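You operate a simulated robot arm through the tools that you are given. There is no shell and no other tool. Be economical: measure what you need, move in short steps, check, and stop when the job is done.

You run a simulated robot arm. Do the job below in one go: nothing can be reset, and whatever is moved stays where it is left.

TASK
Put the green band on the orange tray. Put the green shaper on the near belt away on the shelf under the fitting table. Take the black pad on the narrow ledge and put it away on the top of the small grey table. Take the toe pad from the narrow ledge and put it on the load end of the far belt. Fetch the pads box marked "43" from the narrow ledge and set it on the side table. Stack the 36 small shoe from the narrow ledge on top of the 38 small shoe. Put the yellow wax block from the far belt on the wide ledge and the white wax block on the top of the heat tunnel. Do these in any order. Set down upright: green shaper, toe pad, pads box.

Only the result counts: the job must be done as asked and must still hold three seconds after the hand-in. Knocking over, shifting, dropping, spilling or breaking anything else fails it.

THE ROBOT
A 7-joint arm with a two-finger gripper on a trunk, on a base that drives. Base frame: it is fixed to the floor where the robot stands at the start and does not move with it; the origin is under the middle of the robot, x ahead of it, y to its left, z up; the surface under the hand at the start is at about z = 0.75. Lengths are in m, angles in degrees, forces in N, time in s.
With the tool pointing down near the work surface it reaches from about 0.3 to 0.74 m from the robot's upright axis, wherever it stands. Its first joint turns from -166.0 to 166.0 degrees. Places, roughly: black pad [2.25, -4, 0.75]; green band (20x3x2 cm) [0.5, -0.2, 0.8]; green shaper [2, -1.75, 0.75]; load end of the far belt [2, -9.4, 0.8]; orange tray (28x33x7 cm) [2, -0.9, 0.8]; pads box [2.25, -7.25, 0.75]; shelf under the fitting table [0.8, 0, 0.3]; side table [-0.7, -9.1, 0.7]; toe pad [2.25, -5.75, 0.75]; top of the heat tunnel [2.1, -10.4, 1.2]; top of the small grey table [5.5, 2.1, 0.8]; wax block [2, -9.75, 0.75]; wide ledge [1.1, -6.2, 0.8]. Payload 2.94 kg.
The tool frame sits at the grasp point between the pads (the TCP): z along the fingers, y along the line on which they close. The tips reach 0.03 m beyond it. Largest opening 0.138 m; the body of the gripper starts 0.109 m behind the TCP.
Orientation is that of the tool frame in the base frame, as a unit quaternion [x, y, z, w]. With the fingers straight down and closing along the base's y, the tool's x points along the base's -x, its y along +y and its z along -z.

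THE INTERFACE
- The arm moves only by the tool apply_moves. Its argument "series" is a list of rows, each a list of 6 numbers: the shift along the tool's x, y, z in units of 400 mm (1.0 is 400 mm), then the turn, a rotation vector about the tool's x, y, z in units of 45 degrees (1.0 is 45 degrees). In form: [[tx, ty, tz, ax, ay, az], ...]. A call has 1 to 12 rows; each row is the pose to reach, as a shift and turn from the pose commanded when the call began, along the tool's axes at that moment. "gripper" is the gripper command, from -1 (fully open) to 1 (shut), values between in proportion, set as the call begins (left out, the last holds). A call with a number of a shift or a turn outside -1 to 1 is refused whole. Each row takes 0.2 s and may step no farther than 0.05 m and 8.6 degrees from the row before; otherwise, or with a gripper value out of range, the whole call is refused. A pose out of reach is approached as far as the arm can. The call stops where the force on the tool passes 40 N (or 10 N more than at its start, if that is more) or the arm is blocked; 0.2 s more then pass. The fingers move at their own pace and stop on an object; they squeeze with about 44 N. The grip force told is the motor's: it shows also when the fingers shut on nothing. Time passes only in rows, and 0.2 s behind the last, so rows that repeat a pose let the fingers close. The reply holds the time, the measured pose of the TCP, the force on the tool along the base axes, the opening and the grip force, in the units named above and with some noise, with the torque about the TCP (base axes, N m) and any sound that the robot's microphone picked up.
- Cameras (640 x 400 px; columns grow to the right, rows downward): "scene" is now at [-0.0142, 0.0979, 1.3638]; the picture's right is [-0.49, -0.87, 0.00], its down [-0.66, 0.37, -0.65] and it looks along [0.57, -0.32, -0.76] (base axes); focal length 285 px, centre (320, 200). "wrist" rides on the gripper at [0.071, 0.019, -0.146] in the tool frame; the picture's right is [-0.26, 0.97, 0.00], its down [-0.85, -0.23, -0.48] and it looks along [-0.46, -0.13, 0.88] (tool axes); focal length 280 px, centre (320, 200). There is no depth. A picture from a camera that has moved, and an enlarged one, comes with that camera's place and axes in the base frame and with its lens.
- capture(camera): a new picture of that camera. No time passes.
- slide_trunk(by): slides the trunk up (or, below 0, down) by that many m; the arm and the scene camera ride with it, the base frame stays. It gives what a move gives, with no picture.
- steer(legs): drives the robot by 1 to 6 legs, each [ahead, left, turn to the left] in m, m and degrees, along the robot's own axes; the way and the turn of a leg run together, so that a leg with both is an arc; at most 1.5 m and 180 degrees a leg. The arm and the cameras ride along, it lands a little off, and it stops where it bumps. It gives what a move gives.
- turn_head(pan, tilt): turns the head with the scene camera to pan (to the left, within 86 degrees either way) and tilt (down, from -29 to 69), counted from straight ahead of the robot. It gives what a move gives.
- inspect(camera, box): a new picture of the part [left, top, right, bottom] of that camera's present view, enlarged. No time passes.
- hand_in(): hands the job in; it is judged then, once.

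Work in short steps. Places have to be worked out from the pictures, the camera data and where the tool is seen: move nearer, look again, correct. Check each grasp and each placing, and mend what went wrong. You have 483 turns and 236 pictures in all, those below and enlarged ones among them. Open the gripper and draw the arm clear of the work before you hand the job in, unless the task says otherwise; then end with one line.

The tools are called after ">>>" by a JSON object that holds its "fn" and its "kwargs". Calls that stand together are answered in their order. apply_moves: Moves the arm, as the interface text tells. Its arguments: {"type":"object","properties":{"series":{"type":"array"},"gripper":{"type":"number"}},"required":["series"]} The other tools are called the same way: slide_trunk (by) slides the trunk up or down; steer (legs) drives the base; turn_head (pan, tilt) turns the head that bears the scene camera; capture (camera) takes a picture; inspect (camera, box) takes an enlarged picture of a part of a camera's view; hand_in () hands the job in.

At the start:

```text
time_s: 0.0
eef_pos: [0.4746, -0.2441, 1.0095]
ee_rot: [0.0, 1.0, 0.0, 0.0]
contact_force: [0.0, -1.2, -0.6]
ft_torque: [0.01, 0.02, 0.03]
grip_width: 0.1379
grasp_force: 0.1
trunk travel left (down, up): [-0.225, 0.229]
robot x, y, heading: [0.0006, -0.0014, -0.2]
head pan, tilt: [-29.2, 49.4]
```

scene: 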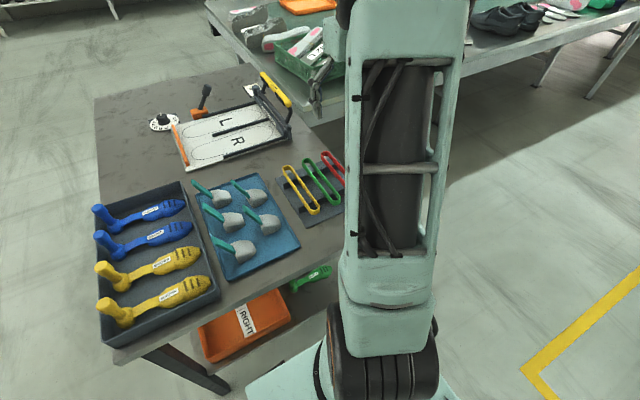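
wrist: 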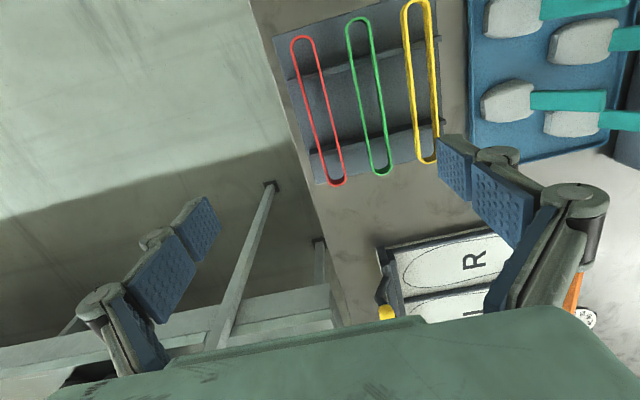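

I'll look closely at the band rack first, with the wrist camera (the band estimated at about (0.47,-0.18,0.78), lying along x).

>>> {"fn": "inspect", "kwargs": {"camera": "wrist", "box": [260, 0, 460, 200]}}

>>> {"fn": "inspect", "kwargs": {"camera": "scene", "box": [180, 130, 360, 370]}}

```text
2.00 times, centred on (360, 100) of wrist
camera zoom: at [0.403, -0.2233, 1.1553], right [0.26, 0.97, 0.0], down [0.85, -0.23, 0.48], along [0.46, -0.13, -0.88], focal length 561 px, centre (240, 400)
```

zoom: 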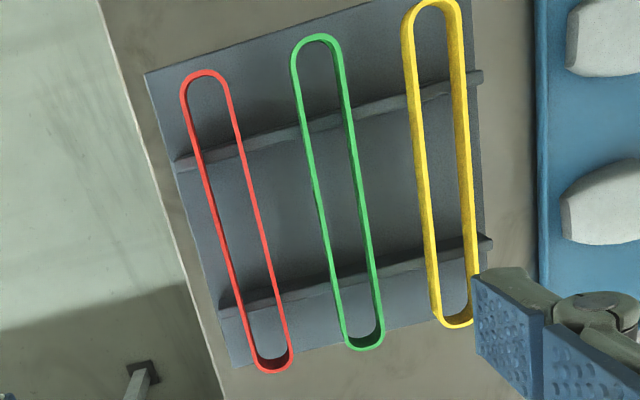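

```text
1.67 times, centred on (270, 250) of scene
camera zoom: at [-0.0142, 0.0979, 1.3638], right [-0.49, -0.87, 0.0], down [-0.66, 0.37, -0.65], along [0.57, -0.32, -0.76], focal length 475 px, centre (403, 117)
```

zoom: 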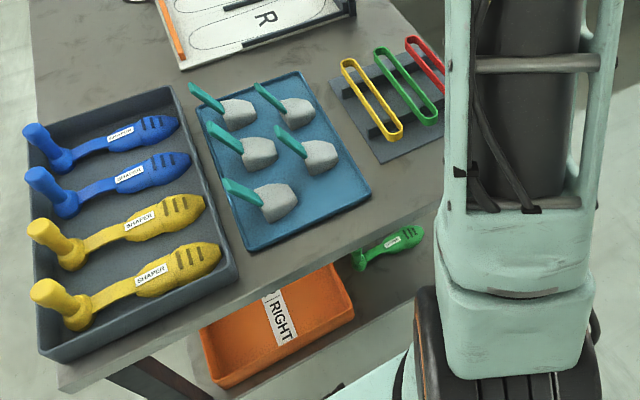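

Band centre looks about (0.484,-0.177), top near 0.778, along x. I move above it with the fingers part open.

>>> {"fn": "apply_moves", "kwargs": {"series": [[-0.01, 0.08, 0.05, 0, 0, 0], [-0.02, 0.1675, 0.1, 0, 0, 0], [-0.025, 0.1675, 0.2, 0, 0, 0], [-0.025, 0.1675, 0.3, 0, 0, 0], [-0.025, 0.1675, 0.3, 0, 0, 0]], "gripper": 0.13}}

>>> {"fn": "capture", "kwargs": {"camera": "wrist"}}

```text
time_s: 1.2
eef_pos: [0.4862, -0.1787, 0.8894]
ee_rot: [0.0, 1.0, 0.0, 0.0]
contact_force: [-0.2, -0.8, 0.4]
ft_torque: [0.01, 0.04, -0.05]
grip_width: 0.0599
grasp_force: 0.0
trunk travel left (down, up): [-0.225, 0.229]
robot x, y, heading: [0.0015, -0.0012, 0.0]
head pan, tilt: [-29.2, 49.4]
```

```text
231 pictures are left
camera wrist: at [0.4142, -0.1581, 1.0346], right [0.26, 0.96, 0.0], down [0.85, -0.23, 0.48], along [0.46, -0.13, -0.88], focal length 280 px, centre (320, 200)
```

wrist: 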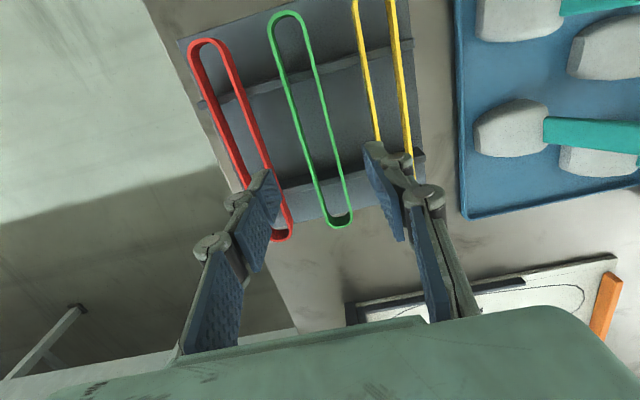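

Estimates agree (centre (0.484,-0.181), top 0.782). Descend so the tips are about 0.762 and close.

>>> {"fn": "apply_moves", "kwargs": {"series": [[0.005, -0.005, 0.1, 0, 0, 0], [0.005, -0.005, 0.2, 0, 0, 0], [0.005, -0.005, 0.24, 0, 0, 0], [0.005, -0.005, 0.24, 0, 0, 0]]}}

>>> {"fn": "apply_moves", "kwargs": {"series": [[0, 0, 0, 0, 0, 0], [0, 0, 0, 0, 0, 0], [0, 0, 0, 0, 0, 0]], "gripper": 1}}

>>> {"fn": "capture", "kwargs": {"camera": "wrist"}}

```text
time_s: 2.2
eef_pos: [0.4829, -0.1775, 0.7921]
ee_rot: [0.0, 1.0, -0.001, 0.0]
contact_force: [0.5, 0.0, -1.2]
ft_torque: [-0.04, 0.0, 0.02]
grip_width: 0.0599
grasp_force: 0.1
trunk travel left (down, up): [-0.225, 0.229]
robot x, y, heading: [0.0006, 0.0012, -0.1]
head pan, tilt: [-29.2, 49.4]
```

```text
time_s: 3.0
eef_pos: [0.4833, -0.1775, 0.7926]
ee_rot: [0.0, 1.0, 0.0, 0.0]
contact_force: [0.3, 0.3, 0.3]
ft_torque: [-0.01, -0.03, 0.0]
grip_width: 0.0261
grasp_force: 44.4
trunk travel left (down, up): [-0.225, 0.229]
robot x, y, heading: [0.0032, -0.0016, 0.1]
head pan, tilt: [-29.2, 49.4]
```

```text
230 pictures are left
camera wrist: at [0.4129, -0.158, 0.9381], right [0.26, 0.96, 0.0], down [0.85, -0.23, 0.48], along [0.46, -0.13, -0.88], focal length 280 px, centre (320, 200)
```

wrist: 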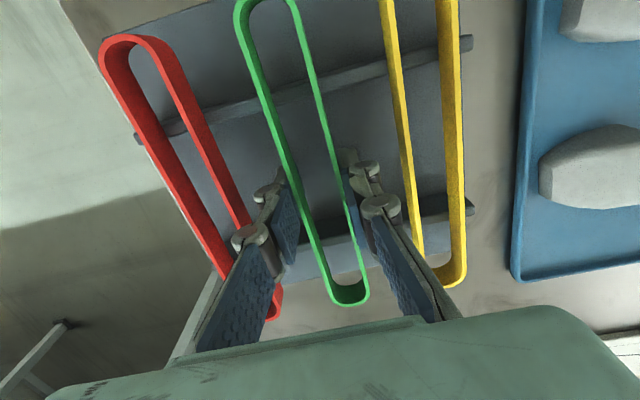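

Gripped (26 mm). Lift straight up and then look around with the head.

>>> {"fn": "apply_moves", "kwargs": {"series": [[0, 0, -0.05, 0, 0, 0], [0, 0, -0.15, 0, 0, 0], [0, 0, -0.25, 0, 0, 0], [0, 0, -0.35, 0, 0, 0], [0, 0, -0.45, 0, 0, 0], [0, 0, -0.5, 0, 0, 0]]}}

>>> {"fn": "turn_head", "kwargs": {"pan": -25, "tilt": 18}}

>>> {"fn": "capture", "kwargs": {"camera": "scene"}}

>>> {"fn": "turn_head", "kwargs": {"pan": -80, "tilt": 15}}

>>> {"fn": "capture", "kwargs": {"camera": "scene"}}

>>> {"fn": "turn_head", "kwargs": {"pan": 40, "tilt": 15}}

>>> {"fn": "capture", "kwargs": {"camera": "scene"}}

```text
time_s: 4.4
eef_pos: [0.4826, -0.179, 0.9949]
ee_rot: [0.0, 1.0, 0.0, 0.001]
contact_force: [-1.0, 0.3, 0.3]
ft_torque: [0.02, -0.03, 0.01]
grip_width: 0.0261
grasp_force: 43.9
trunk travel left (down, up): [-0.225, 0.229]
robot x, y, heading: [0.0027, -0.0007, 0.2]
head pan, tilt: [-29.2, 49.4]
```

```text
time_s: 5.4
eef_pos: [0.483, -0.1787, 0.9945]
ee_rot: [-0.001, 1.0, 0.001, 0.0]
contact_force: [0.5, -0.3, 0.4]
ft_torque: [0.01, -0.02, -0.01]
grip_width: 0.0257
grasp_force: 44.1
trunk travel left (down, up): [-0.225, 0.229]
robot x, y, heading: [0.001, 0.0028, 0.2]
head pan, tilt: [-25.0, 18.0]
```

```text
229 pictures are left
camera scene: at [0.0027, 0.0963, 1.4118], right [-0.42, -0.91, 0.0], down [-0.28, 0.13, -0.95], along [0.86, -0.4, -0.31], focal length 285 px, centre (320, 200)
```

scene: 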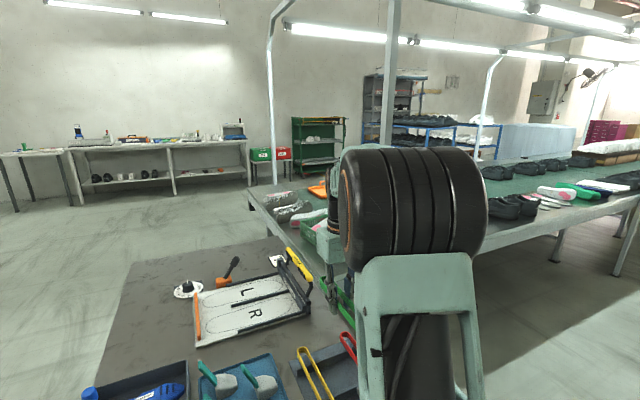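

```text
time_s: 6.6
eef_pos: [0.4814, -0.1797, 0.9953]
ee_rot: [0.0, 1.0, 0.0, 0.0]
contact_force: [0.8, 0.4, 0.5]
ft_torque: [-0.02, -0.02, 0.05]
grip_width: 0.0262
grasp_force: 44.1
trunk travel left (down, up): [-0.225, 0.229]
robot x, y, heading: [0.0006, 0.0002, 0.2]
head pan, tilt: [-80.0, 15.0]
```

```text
228 pictures are left
camera scene: at [-0.0656, 0.0438, 1.4167], right [-0.98, -0.17, 0.0], down [-0.05, 0.25, -0.97], along [0.17, -0.95, -0.26], focal length 285 px, centre (320, 200)
```

scene: 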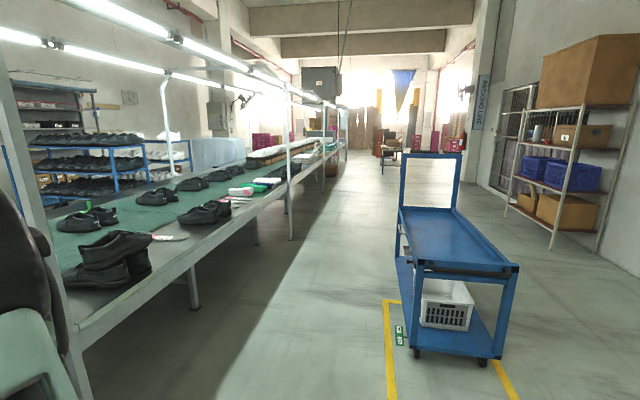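

```text
time_s: 8.6
eef_pos: [0.4828, -0.1777, 0.9952]
ee_rot: [0.0, 1.0, -0.001, 0.0]
contact_force: [0.2, 0.1, 0.0]
ft_torque: [-0.02, 0.0, -0.03]
grip_width: 0.0262
grasp_force: 44.1
trunk travel left (down, up): [-0.225, 0.229]
robot x, y, heading: [0.0, -0.002, -0.1]
head pan, tilt: [40.0, 15.0]
```

```text
227 pictures are left
camera scene: at [-0.0103, 0.1958, 1.4167], right [0.64, -0.77, 0.0], down [-0.2, -0.17, -0.97], along [0.74, 0.62, -0.26], focal length 285 px, centre (320, 200)
```

scene: 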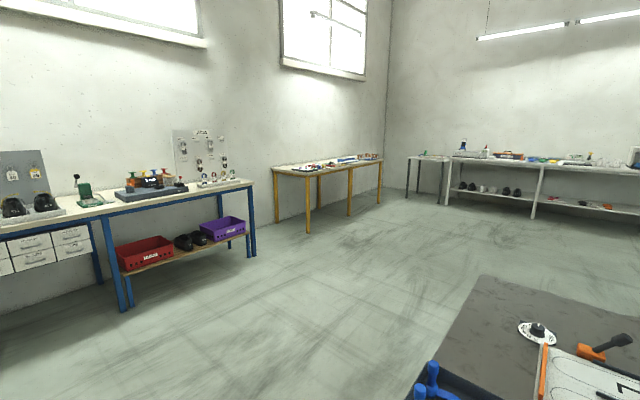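

Band lifted. The belts run along -y with the narrow ledge on their far side (x≈2.3), so I must go round the fitting table on its left (clear floor). Drive back, left and ahead, then look.

>>> {"fn": "steer", "kwargs": {"legs": [[-0.25, 0, 0], [0, 1.1, 0], [1.4, 0, 0], [0.9, 0, 0]]}}

>>> {"fn": "turn_head", "kwargs": {"pan": -60, "tilt": 18}}

>>> {"fn": "capture", "kwargs": {"camera": "scene"}}

```text
time_s: 30.9
eef_pos: [2.5534, 0.935, 0.9957]
ee_rot: [-0.004, 1.0, -0.001, 0.0]
contact_force: [-0.3, 0.1, -0.1]
ft_torque: [0.01, -0.01, 0.03]
grip_width: 0.0262
grasp_force: 44.0
trunk travel left (down, up): [-0.225, 0.229]
robot x, y, heading: [2.0696, 1.1082, 0.8]
head pan, tilt: [40.0, 15.0]
```

```text
time_s: 32.7
eef_pos: [2.5531, 0.9363, 0.9951]
ee_rot: [-0.003, 1.0, 0.0, -0.001]
contact_force: [-0.5, -1.1, 0.2]
ft_torque: [-0.04, 0.06, -0.03]
grip_width: 0.026
grasp_force: 43.9
trunk travel left (down, up): [-0.225, 0.229]
robot x, y, heading: [2.071, 1.1099, 0.5]
head pan, tilt: [-60.0, 18.0]
```

```text
226 pictures are left
camera scene: at [2.0344, 1.165, 1.4118], right [-0.86, -0.51, 0.0], down [-0.16, 0.27, -0.95], along [0.48, -0.82, -0.31], focal length 285 px, centre (320, 200)
```

scene: 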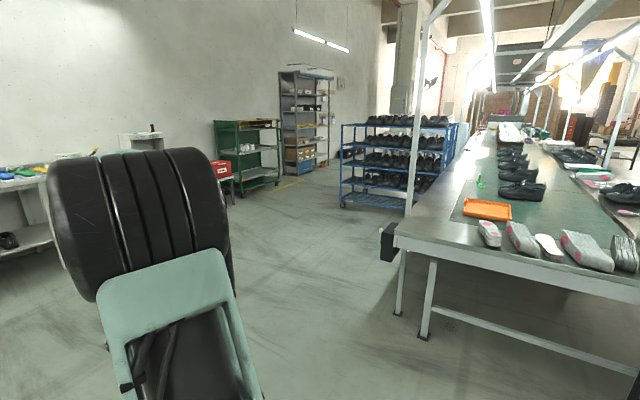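

The belt's far edge is near x≈2.37 with the orange tray on it; a blue shoe rack stands from about y≈-2.7. I drive to x≈3, turn to face -x, and slide along to y≈-0.9.

>>> {"fn": "steer", "kwargs": {"legs": [[0.98, 0, 0], [0, 0, 179], [0, 1.0, 0], [0, 0.95, 0]]}}

>>> {"fn": "turn_head", "kwargs": {"pan": 0, "tilt": 35}}

>>> {"fn": "capture", "kwargs": {"camera": "scene"}}

>>> {"fn": "capture", "kwargs": {"camera": "wrist"}}

```text
time_s: 61.2
eef_pos: [2.497, -0.5956, 0.9951]
ee_rot: [0.999, -0.034, 0.003, -0.011]
contact_force: [2.8, 16.2, 1.2]
ft_torque: [-0.03, 0.03, -1.19]
grip_width: 0.0387
grasp_force: 44.1
trunk travel left (down, up): [-0.225, 0.229]
robot x, y, heading: [2.9649, -0.8113, 177.5]
head pan, tilt: [-60.0, 18.0]
stopped in leg 4: the force on the tool passed its limit at 41 N (the readings are from after the stop); the commanded pose is now the measured one
```

```text
time_s: 62.5
eef_pos: [2.4977, -0.5964, 0.995]
ee_rot: [0.999, -0.033, 0.004, -0.009]
contact_force: [10.4, 23.9, 0.2]
ft_torque: [0.02, 0.0, -2.06]
grip_width: 0.0379
grasp_force: 44.2
trunk travel left (down, up): [-0.225, 0.229]
robot x, y, heading: [2.9648, -0.8101, 177.8]
head pan, tilt: [0.0, 35.0]
```

```text
225 pictures are left
camera scene: at [2.9505, -0.9426, 1.3851], right [0.04, 1.0, 0.0], down [0.57, -0.03, -0.82], along [-0.82, 0.03, -0.57], focal length 285 px, centre (320, 200)
```

scene: 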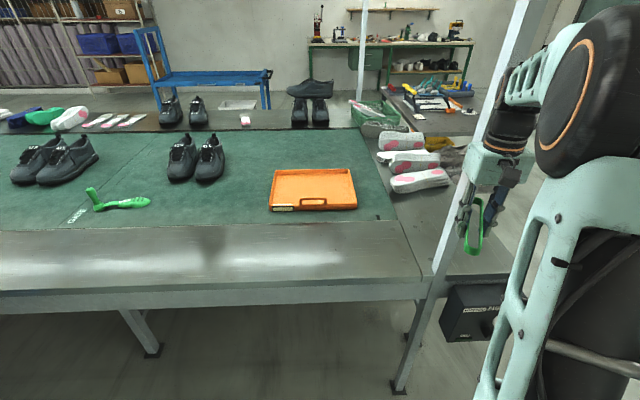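

```text
224 pictures are left
camera wrist: at [2.5664, -0.6226, 1.1409], right [-0.32, -0.95, -0.02], down [-0.84, 0.28, 0.47], along [-0.44, 0.17, -0.88], focal length 280 px, centre (320, 200)
```

wrist: 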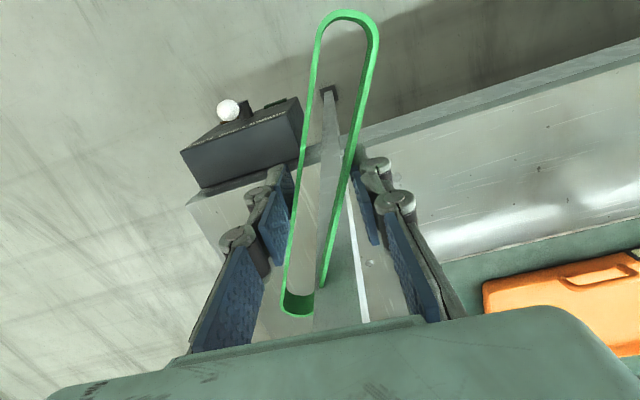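

The held band touched the gantry post at about (2.42,-0.59). I back off to the +y side, retreat, then pass the post with clearance.

>>> {"fn": "steer", "kwargs": {"legs": [[0, -0.08, 0], [-0.25, 0, 0]]}}

>>> {"fn": "capture", "kwargs": {"camera": "wrist"}}

>>> {"fn": "capture", "kwargs": {"camera": "scene"}}

```text
time_s: 65.3
eef_pos: [2.7496, -0.533, 0.9958]
ee_rot: [0.999, -0.032, 0.003, -0.009]
contact_force: [-0.3, -0.1, 0.1]
ft_torque: [-0.03, 0.05, 0.02]
grip_width: 0.0263
grasp_force: 43.9
trunk travel left (down, up): [-0.225, 0.229]
robot x, y, heading: [3.2165, -0.7409, 177.6]
head pan, tilt: [0.0, 35.0]
```

```text
223 pictures are left
camera wrist: at [2.8189, -0.5573, 1.1409], right [-0.32, -0.95, -0.02], down [-0.84, 0.28, 0.47], along [-0.44, 0.17, -0.88], focal length 280 px, centre (320, 200)
```

wrist: 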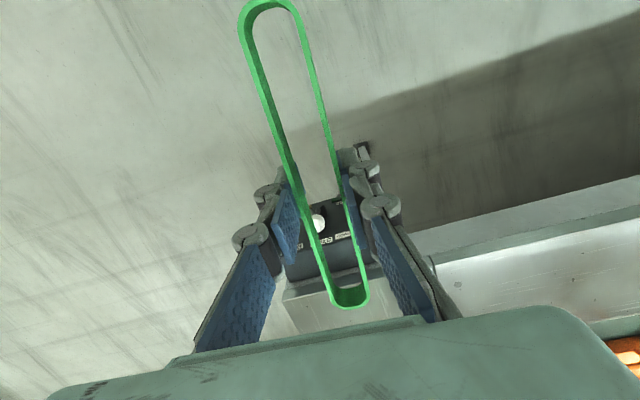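

```text
222 pictures are left
camera scene: at [3.2029, -0.8772, 1.3847], right [0.04, 1.0, 0.0], down [0.57, -0.02, -0.82], along [-0.82, 0.04, -0.57], focal length 285 px, centre (320, 200)
```

scene: 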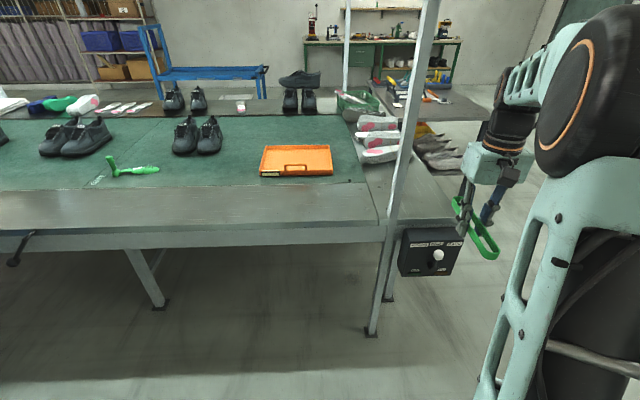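

The band sprang back straight in the grip. The tray is centred at about (2.0,-0.93). I slide left past the post while retracted, then drive in.

>>> {"fn": "steer", "kwargs": {"legs": [[0, 0.46, 2], [0.4, 0, 0]]}}

>>> {"fn": "capture", "kwargs": {"camera": "scene"}}

>>> {"fn": "capture", "kwargs": {"camera": "wrist"}}

```text
time_s: 71.9
eef_pos: [2.3348, -0.9948, 0.9948]
ee_rot: [1.0, -0.017, 0.002, -0.01]
contact_force: [-0.5, -0.3, -0.8]
ft_torque: [0.0, 0.01, 0.01]
grip_width: 0.0261
grasp_force: 43.3
trunk travel left (down, up): [-0.225, 0.229]
robot x, y, heading: [2.8061, -1.1909, 179.2]
head pan, tilt: [0.0, 35.0]
```

```text
221 pictures are left
camera scene: at [2.7972, -1.3271, 1.3847], right [0.01, 1.0, 0.0], down [0.57, -0.01, -0.82], along [-0.82, 0.01, -0.57], focal length 285 px, centre (320, 200)
```

scene: 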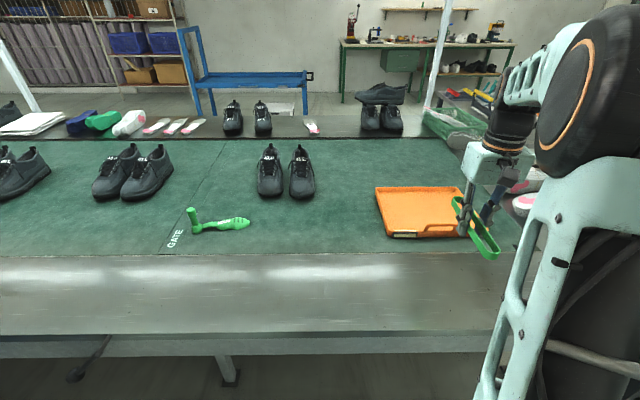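

```text
220 pictures are left
camera wrist: at [2.4041, -1.0187, 1.1409], right [-0.3, -0.95, -0.02], down [-0.84, 0.25, 0.47], along [-0.45, 0.16, -0.88], focal length 280 px, centre (320, 200)
```

wrist: 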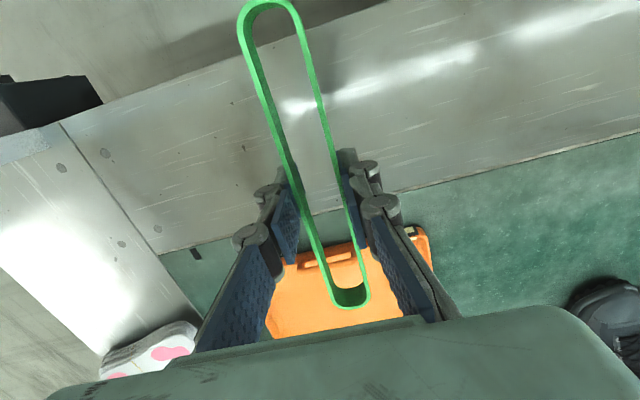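

Tray spans about x 1.81–2.11, y -1.09 to -0.78. I drive 0.2 m closer, with the hand still above everything.

>>> {"fn": "steer", "kwargs": {"legs": [[0.2, 0, 0]]}}

>>> {"fn": "apply_moves", "kwargs": {"series": [[-0.1, -0.03, 0, 0, 0, 0], [-0.2, -0.06, 0, 0, 0, 0], [-0.3, -0.08, 0, 0, 0, 0], [-0.4, -0.1, 0, 0, 0, 0], [-0.42, -0.1, 0.08, 0, 0, 0], [-0.42, -0.1, 0.18, 0, 0, 0], [-0.42, -0.1, 0.25, 0, 0, 0]]}}

>>> {"fn": "capture", "kwargs": {"camera": "wrist"}}

>>> {"fn": "capture", "kwargs": {"camera": "scene"}}

```text
time_s: 73.5
eef_pos: [2.1373, -0.9925, 0.9945]
ee_rot: [1.0, -0.018, 0.003, -0.009]
contact_force: [-0.3, -0.5, 0.2]
ft_torque: [0.0, -0.01, 0.0]
grip_width: 0.0264
grasp_force: 43.8
trunk travel left (down, up): [-0.225, 0.229]
robot x, y, heading: [2.6101, -1.191, 179.1]
head pan, tilt: [0.0, 35.0]
```

```text
time_s: 75.1
eef_pos: [1.9711, -0.9468, 0.8942]
ee_rot: [1.0, -0.019, 0.003, -0.008]
contact_force: [0.3, -0.2, -0.8]
ft_torque: [0.0, 0.01, -0.02]
grip_width: 0.0261
grasp_force: 44.1
trunk travel left (down, up): [-0.225, 0.229]
robot x, y, heading: [2.6072, -1.1916, 179.2]
head pan, tilt: [0.0, 35.0]
```

```text
219 pictures are left
camera wrist: at [2.0406, -0.9683, 1.0408], right [-0.3, -0.95, -0.02], down [-0.84, 0.25, 0.47], along [-0.45, 0.16, -0.88], focal length 280 px, centre (320, 200)
```

wrist: 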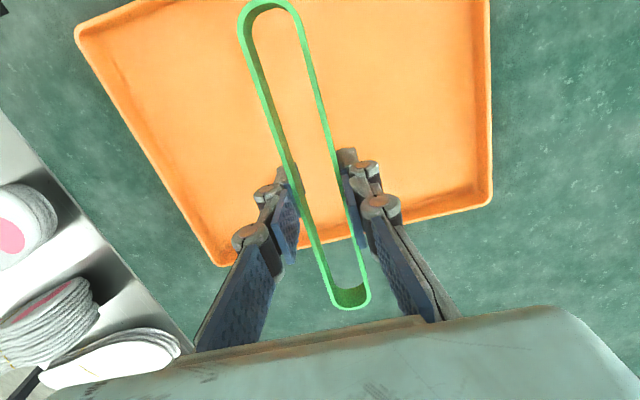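

```text
218 pictures are left
camera scene: at [2.5986, -1.3242, 1.3848], right [0.01, 1.0, 0.0], down [0.57, -0.01, -0.82], along [-0.82, 0.01, -0.57], focal length 285 px, centre (320, 200)
```

scene: 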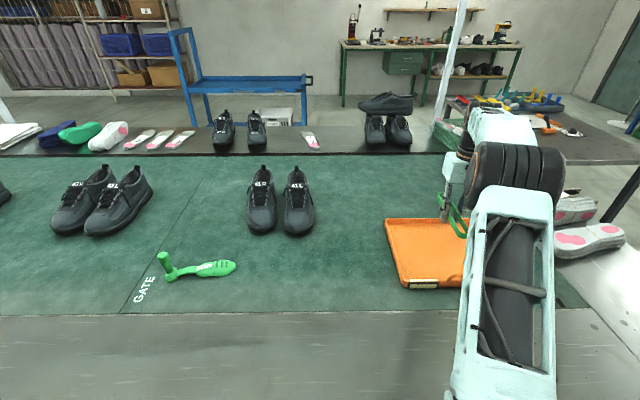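

The tray is only about 24 cm deep in x (1.87–2.107), so I turn the band by about 42° to fit well inside, shifting to x≈1.99.

>>> {"fn": "apply_moves", "kwargs": {"series": [[0.02, 0, 0, 0, 0, 0.18], [0.045, 0, 0, 0, 0, 0.36], [0.045, 0, 0, 0, 0, 0.54], [0.045, 0, 0, 0, 0, 0.72], [0.045, 0, 0, 0, 0, 0.9], [0.045, 0, 0, 0, 0, 0.9]]}}

>>> {"fn": "capture", "kwargs": {"camera": "wrist"}}

```text
time_s: 76.5
eef_pos: [1.9882, -0.9458, 0.895]
ee_rot: [0.931, -0.364, 0.0, -0.009]
contact_force: [-0.8, 0.1, 0.1]
ft_torque: [-0.02, 0.04, 0.01]
grip_width: 0.026
grasp_force: 44.1
trunk travel left (down, up): [-0.225, 0.229]
robot x, y, heading: [2.6141, -1.1908, 179.2]
head pan, tilt: [0.0, 35.0]
```

```text
217 pictures are left
camera wrist: at [2.0267, -1.0094, 1.0394], right [-0.85, -0.53, -0.01], down [-0.47, 0.74, 0.48], along [-0.25, 0.42, -0.87], focal length 280 px, centre (320, 200)
```

wrist: 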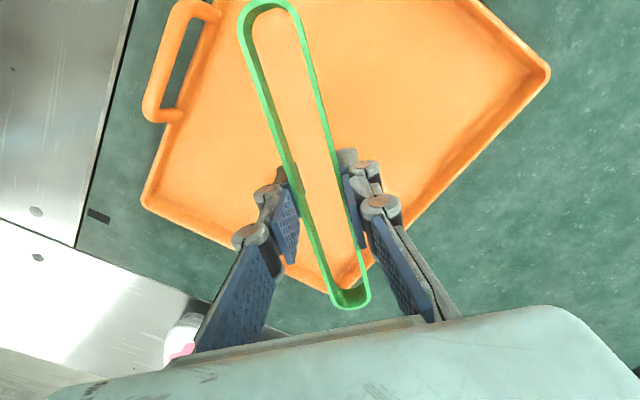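

The band ends are inside the rim. Lower until the band is at the tray floor.

>>> {"fn": "apply_moves", "kwargs": {"series": [[0, 0, 0.1, 0, 0, 0], [0, 0, 0.18, 0, 0, 0], [0, 0, 0.21, 0, 0, 0], [0, 0, 0.23, 0, 0, 0], [0, 0, 0.245, 0, 0, 0]]}}

>>> {"fn": "capture", "kwargs": {"camera": "wrist"}}

```text
time_s: 77.7
eef_pos: [1.9886, -0.9438, 0.7966]
ee_rot: [0.931, -0.364, -0.001, -0.008]
contact_force: [-0.3, 0.8, 0.4]
ft_torque: [0.02, -0.01, -0.03]
grip_width: 0.0263
grasp_force: 43.3
trunk travel left (down, up): [-0.225, 0.229]
robot x, y, heading: [2.6145, -1.1913, 179.0]
head pan, tilt: [0.0, 35.0]
```

```text
216 pictures are left
camera wrist: at [2.0272, -1.0073, 0.9421], right [-0.85, -0.53, -0.01], down [-0.47, 0.74, 0.49], along [-0.25, 0.42, -0.87], focal length 280 px, centre (320, 200)
```

wrist: 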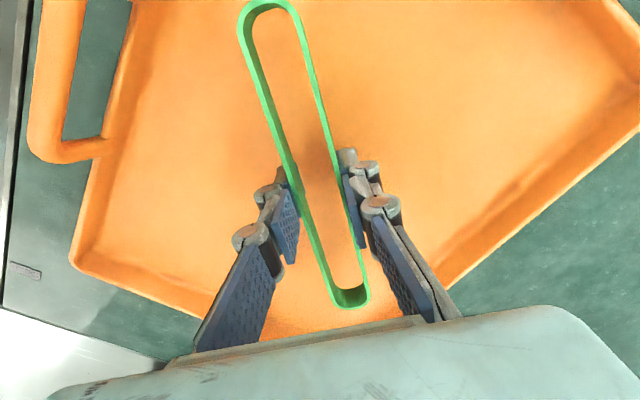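

Still no contact; lower in small steps until touching.

>>> {"fn": "apply_moves", "kwargs": {"series": [[0, 0, 0.01, 0, 0, 0], [0, 0, 0.02, 0, 0, 0], [0, 0, 0.03, 0, 0, 0], [0, 0, 0.035, 0, 0, 0]]}}

```text
time_s: 78.7
eef_pos: [1.9888, -0.9428, 0.7847]
ee_rot: [0.932, -0.363, -0.003, -0.008]
contact_force: [2.8, -0.2, 13.3]
ft_torque: [-0.27, -0.03, 0.08]
grip_width: 0.0262
grasp_force: 43.8
trunk travel left (down, up): [-0.225, 0.229]
robot x, y, heading: [2.613, -1.1911, 179.0]
head pan, tilt: [0.0, 35.0]
```

Touching (13 N). Open modestly and lift.

>>> {"fn": "apply_moves", "kwargs": {"series": [[0, 0, -0.005, 0, 0, 0], [0, 0, -0.005, 0, 0, 0], [0, 0, -0.02, 0, 0, 0], [0, 0, -0.1, 0, 0, 0], [0, 0, -0.2, 0, 0, 0], [0, 0, -0.32, 0, 0, 0], [0, 0, -0.44, 0, 0, 0], [0, 0, -0.5, 0, 0, 0]], "gripper": 0.13}}

>>> {"fn": "capture", "kwargs": {"camera": "wrist"}}

```text
time_s: 80.5
eef_pos: [1.9919, -0.946, 0.9865]
ee_rot: [0.932, -0.363, 0.001, -0.009]
contact_force: [-0.1, 0.3, 0.4]
ft_torque: [0.03, -0.04, 0.01]
grip_width: 0.0601
grasp_force: 0.2
trunk travel left (down, up): [-0.225, 0.229]
robot x, y, heading: [2.6093, -1.1891, 179.1]
head pan, tilt: [0.0, 35.0]
```

```text
215 pictures are left
camera wrist: at [2.0293, -1.0095, 1.1304], right [-0.85, -0.53, -0.01], down [-0.47, 0.74, 0.48], along [-0.25, 0.42, -0.87], focal length 280 px, centre (320, 200)
```

wrist: 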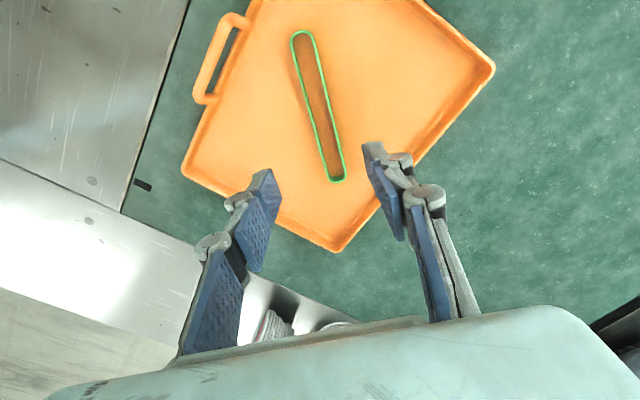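

Band lies in the tray. Next the green shaper at about (2.05,-1.65); I drive left along the belt and look at it.

>>> {"fn": "steer", "kwargs": {"legs": [[0, 0.5, 0]]}}

>>> {"fn": "capture", "kwargs": {"camera": "wrist"}}

>>> {"fn": "turn_head", "kwargs": {"pan": 0, "tilt": 55}}

>>> {"fn": "capture", "kwargs": {"camera": "scene"}}

```text
time_s: 85.4
eef_pos: [1.9848, -1.4526, 0.986]
ee_rot: [0.933, -0.36, 0.0, -0.009]
contact_force: [-0.1, 0.7, -0.4]
ft_torque: [-0.01, -0.01, -0.02]
grip_width: 0.06
grasp_force: 0.0
trunk travel left (down, up): [-0.225, 0.229]
robot x, y, heading: [2.6064, -1.6952, 179.7]
head pan, tilt: [0.0, 35.0]
```

```text
214 pictures are left
camera wrist: at [2.0222, -1.5162, 1.13], right [-0.84, -0.54, -0.01], down [-0.48, 0.73, 0.49], along [-0.25, 0.42, -0.87], focal length 280 px, centre (320, 200)
```

wrist: 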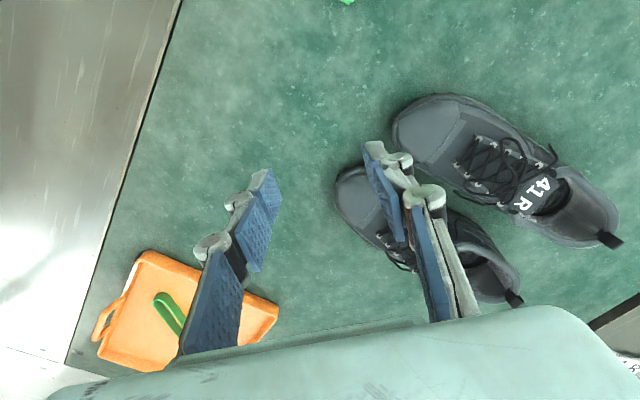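

```text
time_s: 86.2
eef_pos: [1.9837, -1.4519, 0.9855]
ee_rot: [0.933, -0.36, 0.0, -0.008]
contact_force: [0.1, -0.1, 0.1]
ft_torque: [0.01, 0.02, 0.01]
grip_width: 0.0599
grasp_force: 0.0
trunk travel left (down, up): [-0.225, 0.229]
robot x, y, heading: [2.6054, -1.6943, 179.6]
head pan, tilt: [0.0, 55.0]
```

```text
213 pictures are left
camera scene: at [2.6094, -1.8282, 1.3566], right [0.01, 1.0, 0.0], down [0.82, -0.01, -0.57], along [-0.57, 0.01, -0.82], focal length 285 px, centre (320, 200)
```

scene: 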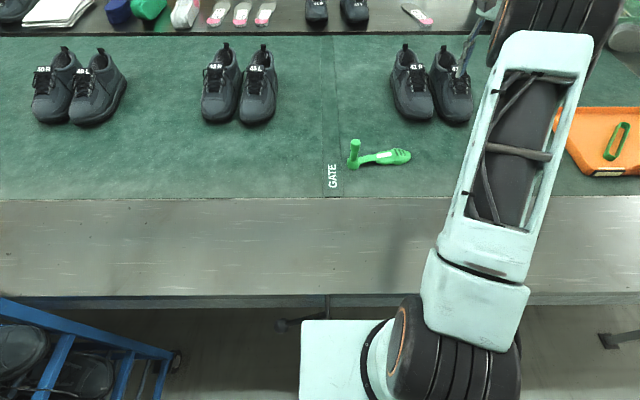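

The blue rack's corner is close to the belt near (2.5,-2.4). I look left and behind for how to pass it.

>>> {"fn": "turn_head", "kwargs": {"pan": 70, "tilt": 30}}

>>> {"fn": "capture", "kwargs": {"camera": "scene"}}

>>> {"fn": "inspect", "kwargs": {"camera": "scene", "box": [400, 0, 640, 150]}}

```text
time_s: 87.6
eef_pos: [1.9822, -1.4531, 0.986]
ee_rot: [0.933, -0.361, -0.001, -0.009]
contact_force: [0.8, -0.5, -0.7]
ft_torque: [-0.02, 0.01, 0.01]
grip_width: 0.06
grasp_force: 0.1
trunk travel left (down, up): [-0.225, 0.229]
robot x, y, heading: [2.6037, -1.6953, 179.4]
head pan, tilt: [70.0, 30.0]
```

```text
212 pictures are left
camera scene: at [2.6498, -1.9135, 1.3925], right [-0.94, 0.35, 0.0], down [0.18, 0.47, -0.87], along [-0.3, -0.81, -0.5], focal length 285 px, centre (320, 200)
```

scene: 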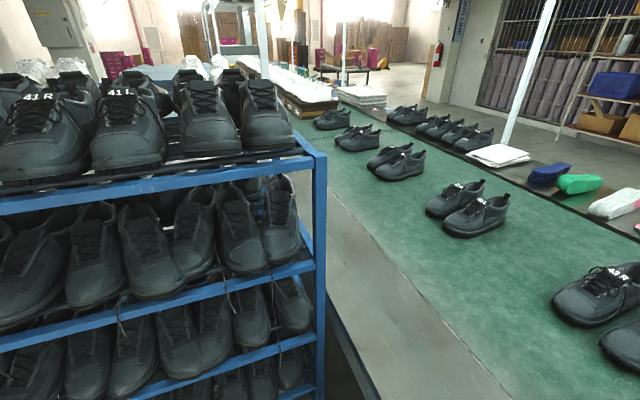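

```text
2.67 times, centred on (520, 75) of scene
camera zoom: at [2.6498, -1.9135, 1.3925], right [-0.94, 0.35, 0.0], down [0.18, 0.47, -0.87], along [-0.3, -0.81, -0.5], focal length 760 px, centre (-213, 533)
```

zoom: 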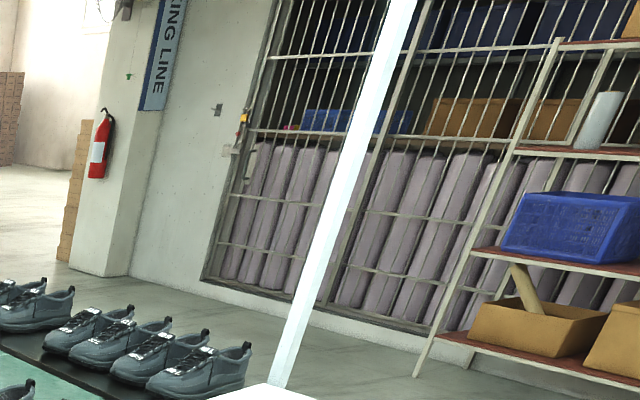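

The rack is right beside the belt; I'll go round it later. Now swing the hand back square and above the shaper to see it closely.

>>> {"fn": "apply_moves", "kwargs": {"series": [[0.11, 0.034, 0, 0, 0, -0.17], [0.22, 0.067, 0, 0, 0, -0.34], [0.33, 0.1, 0, 0, 0, -0.51], [0.44, 0.135, 0, 0, 0, -0.68], [0.55, 0.168, 0, 0, 0, -0.85], [0.55, 0.168, 0, 0, 0, -0.93]], "gripper": 0.13}}

>>> {"fn": "capture", "kwargs": {"camera": "wrist"}}

```text
time_s: 89.0
eef_pos: [2.101, -1.6501, 0.9825]
ee_rot: [1.0, -0.002, 0.003, -0.008]
contact_force: [0.6, 0.0, 0.3]
ft_torque: [0.02, 0.04, -0.03]
grip_width: 0.06
grasp_force: 0.2
trunk travel left (down, up): [-0.225, 0.229]
robot x, y, heading: [2.603, -1.6922, 179.6]
head pan, tilt: [70.0, 30.0]
```

```text
210 pictures are left
camera wrist: at [2.171, -1.6722, 1.1279], right [-0.27, -0.96, -0.02], down [-0.85, 0.23, 0.47], along [-0.45, 0.14, -0.88], focal length 280 px, centre (320, 200)
```

wrist: 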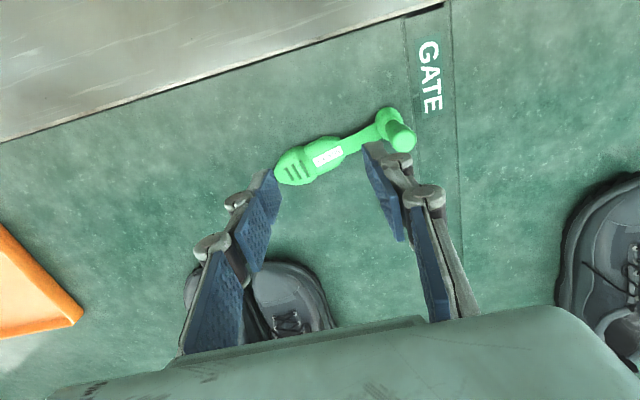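

>>> {"fn": "inspect", "kwargs": {"camera": "wrist", "box": [260, 90, 440, 202]}}

>>> {"fn": "turn_head", "kwargs": {"pan": 20, "tilt": 50}}

>>> {"fn": "capture", "kwargs": {"camera": "scene"}}

```text
3.56 times, centred on (350, 146) of wrist
camera zoom: at [2.171, -1.6722, 1.1279], right [-0.27, -0.96, -0.02], down [-0.85, 0.23, 0.47], along [-0.45, 0.14, -0.88], focal length 997 px, centre (213, 392)
```

zoom: 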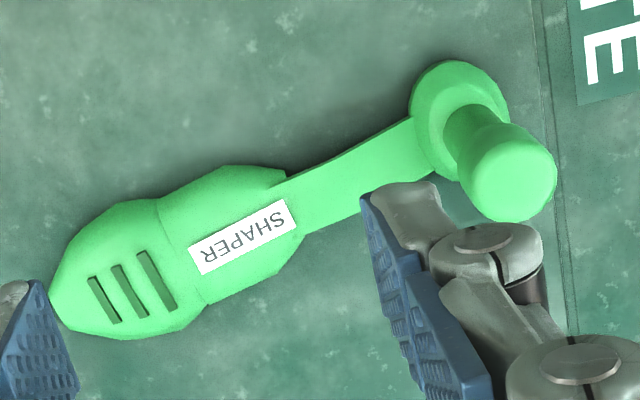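

```text
time_s: 90.2
eef_pos: [2.0996, -1.6501, 0.9818]
ee_rot: [1.0, -0.005, 0.002, -0.008]
contact_force: [-0.2, -0.8, 0.5]
ft_torque: [0.03, -0.03, 0.01]
grip_width: 0.0602
grasp_force: 0.0
trunk travel left (down, up): [-0.225, 0.229]
robot x, y, heading: [2.6043, -1.6936, 179.8]
head pan, tilt: [20.0, 50.0]
```

```text
208 pictures are left
camera scene: at [2.609, -1.8546, 1.363], right [-0.33, 0.94, 0.0], down [0.72, 0.26, -0.64], along [-0.61, -0.21, -0.77], focal length 285 px, centre (320, 200)
```

scene: 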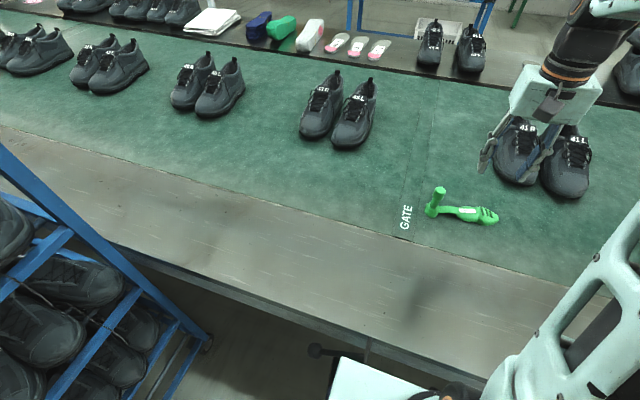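

The shaper's post is at about (2.065,-1.733), top ≈0.825, 28 mm thick. I'll grip it by the post with the tool pitched 45° (so it can go onto the low shelf upright). Back the base first to leave the arm room, then pitch the tool.

>>> {"fn": "steer", "kwargs": {"legs": [[-0.2, 0, 0]]}}

>>> {"fn": "apply_moves", "kwargs": {"series": [[-0.06, 0.03, 0, 0, -0.17, 0], [-0.12, 0.07, 0, 0, -0.34, 0], [-0.18, 0.1, 0, 0, -0.51, 0], [-0.24, 0.14, 0.05, 0, -0.68, 0], [-0.3, 0.17, 0.1, 0, -0.85, 0], [-0.36, 0.2, 0.15, 0, -1.0, 0], [-0.38, 0.2075, 0.2, 0, -1.0, 0], [-0.38, 0.2075, 0.2, 0, -1.0, 0]], "gripper": 0}}

>>> {"fn": "capture", "kwargs": {"camera": "wrist"}}

>>> {"fn": "capture", "kwargs": {"camera": "scene"}}

```text
time_s: 91.8
eef_pos: [2.2991, -1.6506, 0.9819]
ee_rot: [1.0, -0.004, 0.003, -0.009]
contact_force: [-0.3, -0.7, 0.0]
ft_torque: [-0.01, 0.02, 0.02]
grip_width: 0.06
grasp_force: 0.0
trunk travel left (down, up): [-0.225, 0.229]
robot x, y, heading: [2.8032, -1.6979, 179.2]
head pan, tilt: [20.0, 50.0]
```

```text
time_s: 93.6
eef_pos: [2.1464, -1.7309, 0.8991]
ee_rot: [0.925, -0.002, -0.38, -0.01]
contact_force: [-0.1, 0.2, -0.3]
ft_torque: [-0.02, -0.04, 0.02]
grip_width: 0.0689
grasp_force: 0.0
trunk travel left (down, up): [-0.225, 0.229]
robot x, y, heading: [2.802, -1.6974, 179.2]
head pan, tilt: [20.0, 50.0]
```

```text
207 pictures are left
camera wrist: at [2.2993, -1.7517, 0.9537], right [-0.2, -0.97, 0.17], down [-0.27, 0.22, 0.94], along [-0.94, 0.14, -0.3], focal length 280 px, centre (320, 200)
```

wrist: 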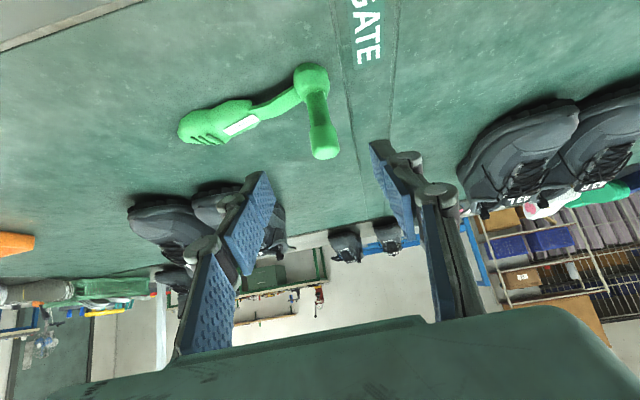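

```text
206 pictures are left
camera scene: at [2.8064, -1.8567, 1.363], right [-0.33, 0.94, 0.0], down [0.72, 0.25, -0.64], along [-0.61, -0.21, -0.77], focal length 285 px, centre (320, 200)
```

scene: 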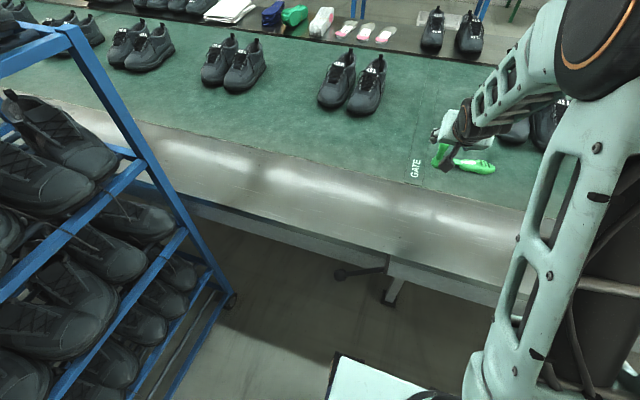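

Post confirmed at (2.073,-1.731), z 0.765–0.83. Approach along the tool axis and close.

>>> {"fn": "apply_moves", "kwargs": {"series": [[0.037, 0, 0.1, 0, 0, 0], [0.037, 0, 0.2, 0, 0, 0], [0.037, 0, 0.29, 0, 0, 0], [0.037, 0, 0.29, 0, 0, 0]]}}

>>> {"fn": "capture", "kwargs": {"camera": "wrist"}}

```text
time_s: 94.6
eef_pos: [2.0758, -1.7278, 0.8069]
ee_rot: [0.925, -0.002, -0.379, -0.01]
contact_force: [1.0, 0.2, 0.8]
ft_torque: [0.03, 0.03, 0.02]
grip_width: 0.0692
grasp_force: 0.0
trunk travel left (down, up): [-0.225, 0.229]
robot x, y, heading: [2.8009, -1.6976, 179.4]
head pan, tilt: [20.0, 50.0]
```

```text
205 pictures are left
camera wrist: at [2.2286, -1.7495, 0.8598], right [-0.2, -0.97, 0.17], down [-0.27, 0.22, 0.94], along [-0.94, 0.14, -0.3], focal length 280 px, centre (320, 200)
```

wrist: 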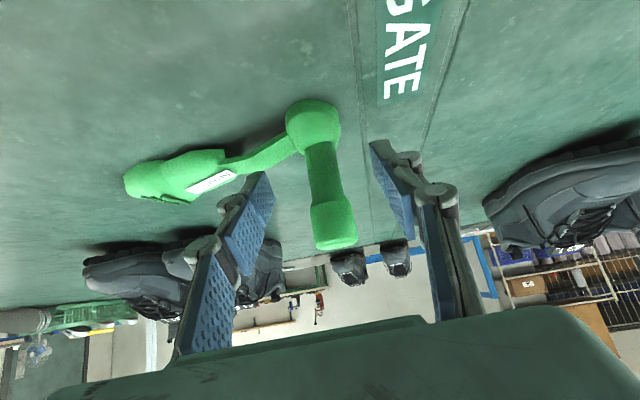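

Post is centred between the fingers. Close and check.

>>> {"fn": "apply_moves", "kwargs": {"series": [[0, 0, 0, 0, 0, 0], [0, 0, 0, 0, 0, 0], [0, 0, 0, 0, 0, 0]], "gripper": 1}}

>>> {"fn": "apply_moves", "kwargs": {"series": [[0.03, 0, -0.03, 0, 0, 0], [-0.06, 0, -0.06, 0, 0, 0], [-0.12, 0, -0.12, 0, 0, 0], [-0.18, 0, -0.18, 0, 0, 0], [-0.22, 0, -0.22, 0, 0, 0]]}}

>>> {"fn": "capture", "kwargs": {"camera": "wrist"}}

```text
time_s: 95.4
eef_pos: [2.0759, -1.7285, 0.8059]
ee_rot: [0.925, -0.002, -0.38, -0.01]
contact_force: [-0.7, -0.9, 0.1]
ft_torque: [-0.05, -0.02, 0.0]
grip_width: 0.0213
grasp_force: 43.8
trunk travel left (down, up): [-0.225, 0.229]
robot x, y, heading: [2.7984, -1.6969, 179.3]
head pan, tilt: [20.0, 50.0]
```

```text
time_s: 96.6
eef_pos: [2.0755, -1.7316, 0.9313]
ee_rot: [0.925, -0.001, -0.38, -0.009]
contact_force: [0.2, -0.5, -1.5]
ft_torque: [-0.05, -0.01, 0.0]
grip_width: 0.0209
grasp_force: 43.6
trunk travel left (down, up): [-0.225, 0.229]
robot x, y, heading: [2.8015, -1.6952, 179.4]
head pan, tilt: [20.0, 50.0]
```

```text
204 pictures are left
camera wrist: at [2.227, -1.7526, 0.9847], right [-0.2, -0.97, 0.17], down [-0.27, 0.22, 0.94], along [-0.94, 0.14, -0.3], focal length 280 px, centre (320, 200)
```

wrist: 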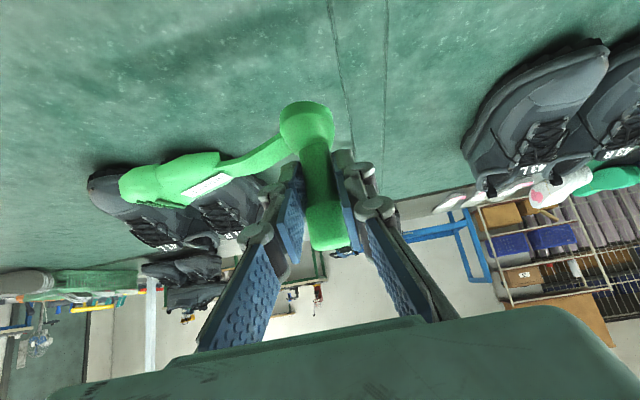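

Held upright by the post. I back well clear of the post at the belt corner, move to y≈0.7, and look at the shelf from the far side of the fitting table.

>>> {"fn": "steer", "kwargs": {"legs": [[-0.65, 0, 0], [0, -1.3, 0], [0, -1.1, 0]]}}

>>> {"fn": "turn_head", "kwargs": {"pan": 0, "tilt": 25}}

>>> {"fn": "capture", "kwargs": {"camera": "scene"}}

```text
time_s: 120.7
eef_pos: [2.7386, 0.6127, 0.9306]
ee_rot: [0.925, 0.009, -0.38, -0.005]
contact_force: [-0.3, -0.2, -0.8]
ft_torque: [-0.02, -0.02, 0.0]
grip_width: 0.0209
grasp_force: 44.0
trunk travel left (down, up): [-0.225, 0.229]
robot x, y, heading: [3.4647, 0.6665, -179.4]
head pan, tilt: [20.0, 50.0]
```

```text
time_s: 121.6
eef_pos: [2.7383, 0.6131, 0.9304]
ee_rot: [0.925, 0.009, -0.379, -0.005]
contact_force: [-0.2, 0.3, -0.9]
ft_torque: [-0.02, 0.0, -0.03]
grip_width: 0.0211
grasp_force: 43.6
trunk travel left (down, up): [-0.225, 0.229]
robot x, y, heading: [3.4672, 0.663, -179.5]
head pan, tilt: [0.0, 25.0]
```

```text
203 pictures are left
camera scene: at [3.4535, 0.5303, 1.4004], right [-0.01, 1.0, 0.0], down [0.42, 0.0, -0.91], along [-0.91, -0.01, -0.42], focal length 285 px, centre (320, 200)
```

scene: 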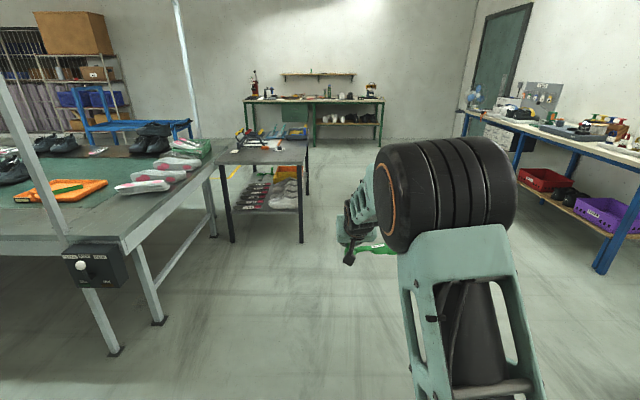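

>>> {"fn": "inspect", "kwargs": {"camera": "scene", "box": [200, 120, 330, 250]}}

```text
3.08 times, centred on (265, 185) of scene
camera zoom: at [3.4535, 0.5303, 1.4004], right [-0.01, 1.0, 0.0], down [0.42, 0.0, -0.91], along [-0.91, -0.01, -0.42], focal length 877 px, centre (489, 246)
```

zoom: 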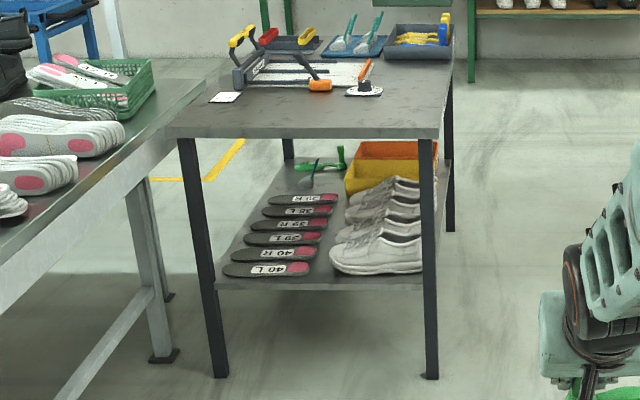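

From this side the shelf is full of insoles and shoes; the free part is near its near edge around the other green shaper. I return to the near side, turning in open floor and backing along y≈1.25.

>>> {"fn": "steer", "kwargs": {"legs": [[0, -0.6, 0], [0, 0, 179.4], [-1.4, 0, 0], [-1.4, 0, 0], [-1.4, 0, 0], [0, -1.2, 0]]}}

>>> {"fn": "turn_head", "kwargs": {"pan": 0, "tilt": 35}}

>>> {"fn": "capture", "kwargs": {"camera": "scene"}}

>>> {"fn": "capture", "kwargs": {"camera": "wrist"}}

```text
time_s: 164.9
eef_pos: [-0.0822, 0.1592, 0.9305]
ee_rot: [0.033, 0.925, -0.022, 0.379]
contact_force: [-0.5, 0.1, -0.9]
ft_torque: [0.06, 0.01, 0.01]
grip_width: 0.0211
grasp_force: 43.9
trunk travel left (down, up): [-0.225, 0.229]
robot x, y, heading: [-0.8095, 0.169, -4.5]
head pan, tilt: [0.0, 25.0]
```

```text
time_s: 165.6
eef_pos: [-0.0819, 0.1588, 0.9303]
ee_rot: [0.032, 0.925, -0.022, 0.379]
contact_force: [0.4, 0.3, -0.3]
ft_torque: [0.04, 0.0, -0.04]
grip_width: 0.0209
grasp_force: 43.8
trunk travel left (down, up): [-0.225, 0.229]
robot x, y, heading: [-0.811, 0.1697, -4.3]
head pan, tilt: [0.0, 35.0]
```

```text
201 pictures are left
camera scene: at [-0.7946, 0.306, 1.3848], right [-0.08, -1.0, 0.0], down [-0.57, 0.04, -0.82], along [0.82, -0.06, -0.57], focal length 285 px, centre (320, 200)
```

scene: 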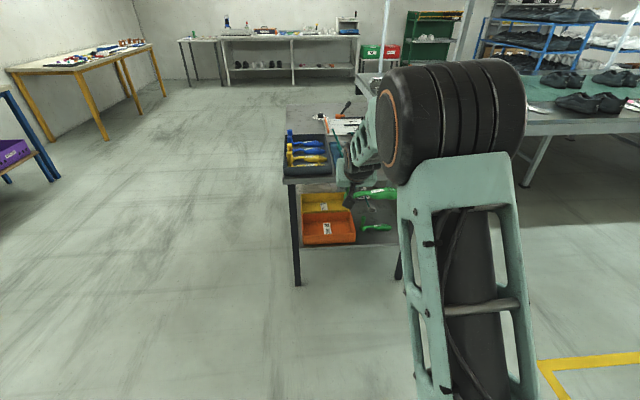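

```text
200 pictures are left
camera wrist: at [-0.2326, 0.1913, 0.9842], right [0.26, 0.95, 0.17], down [0.25, -0.23, 0.94], along [0.93, -0.2, -0.3], focal length 280 px, centre (320, 200)
```

wrist: 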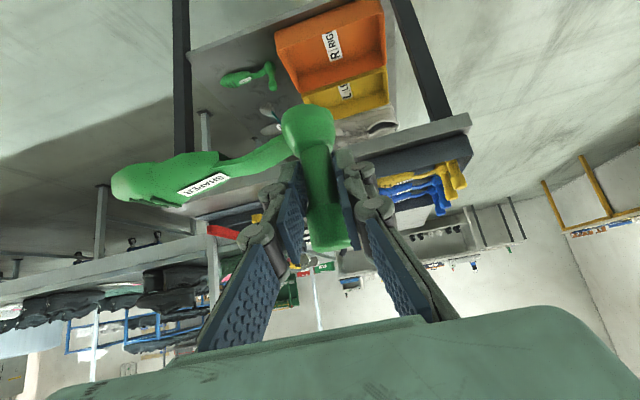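

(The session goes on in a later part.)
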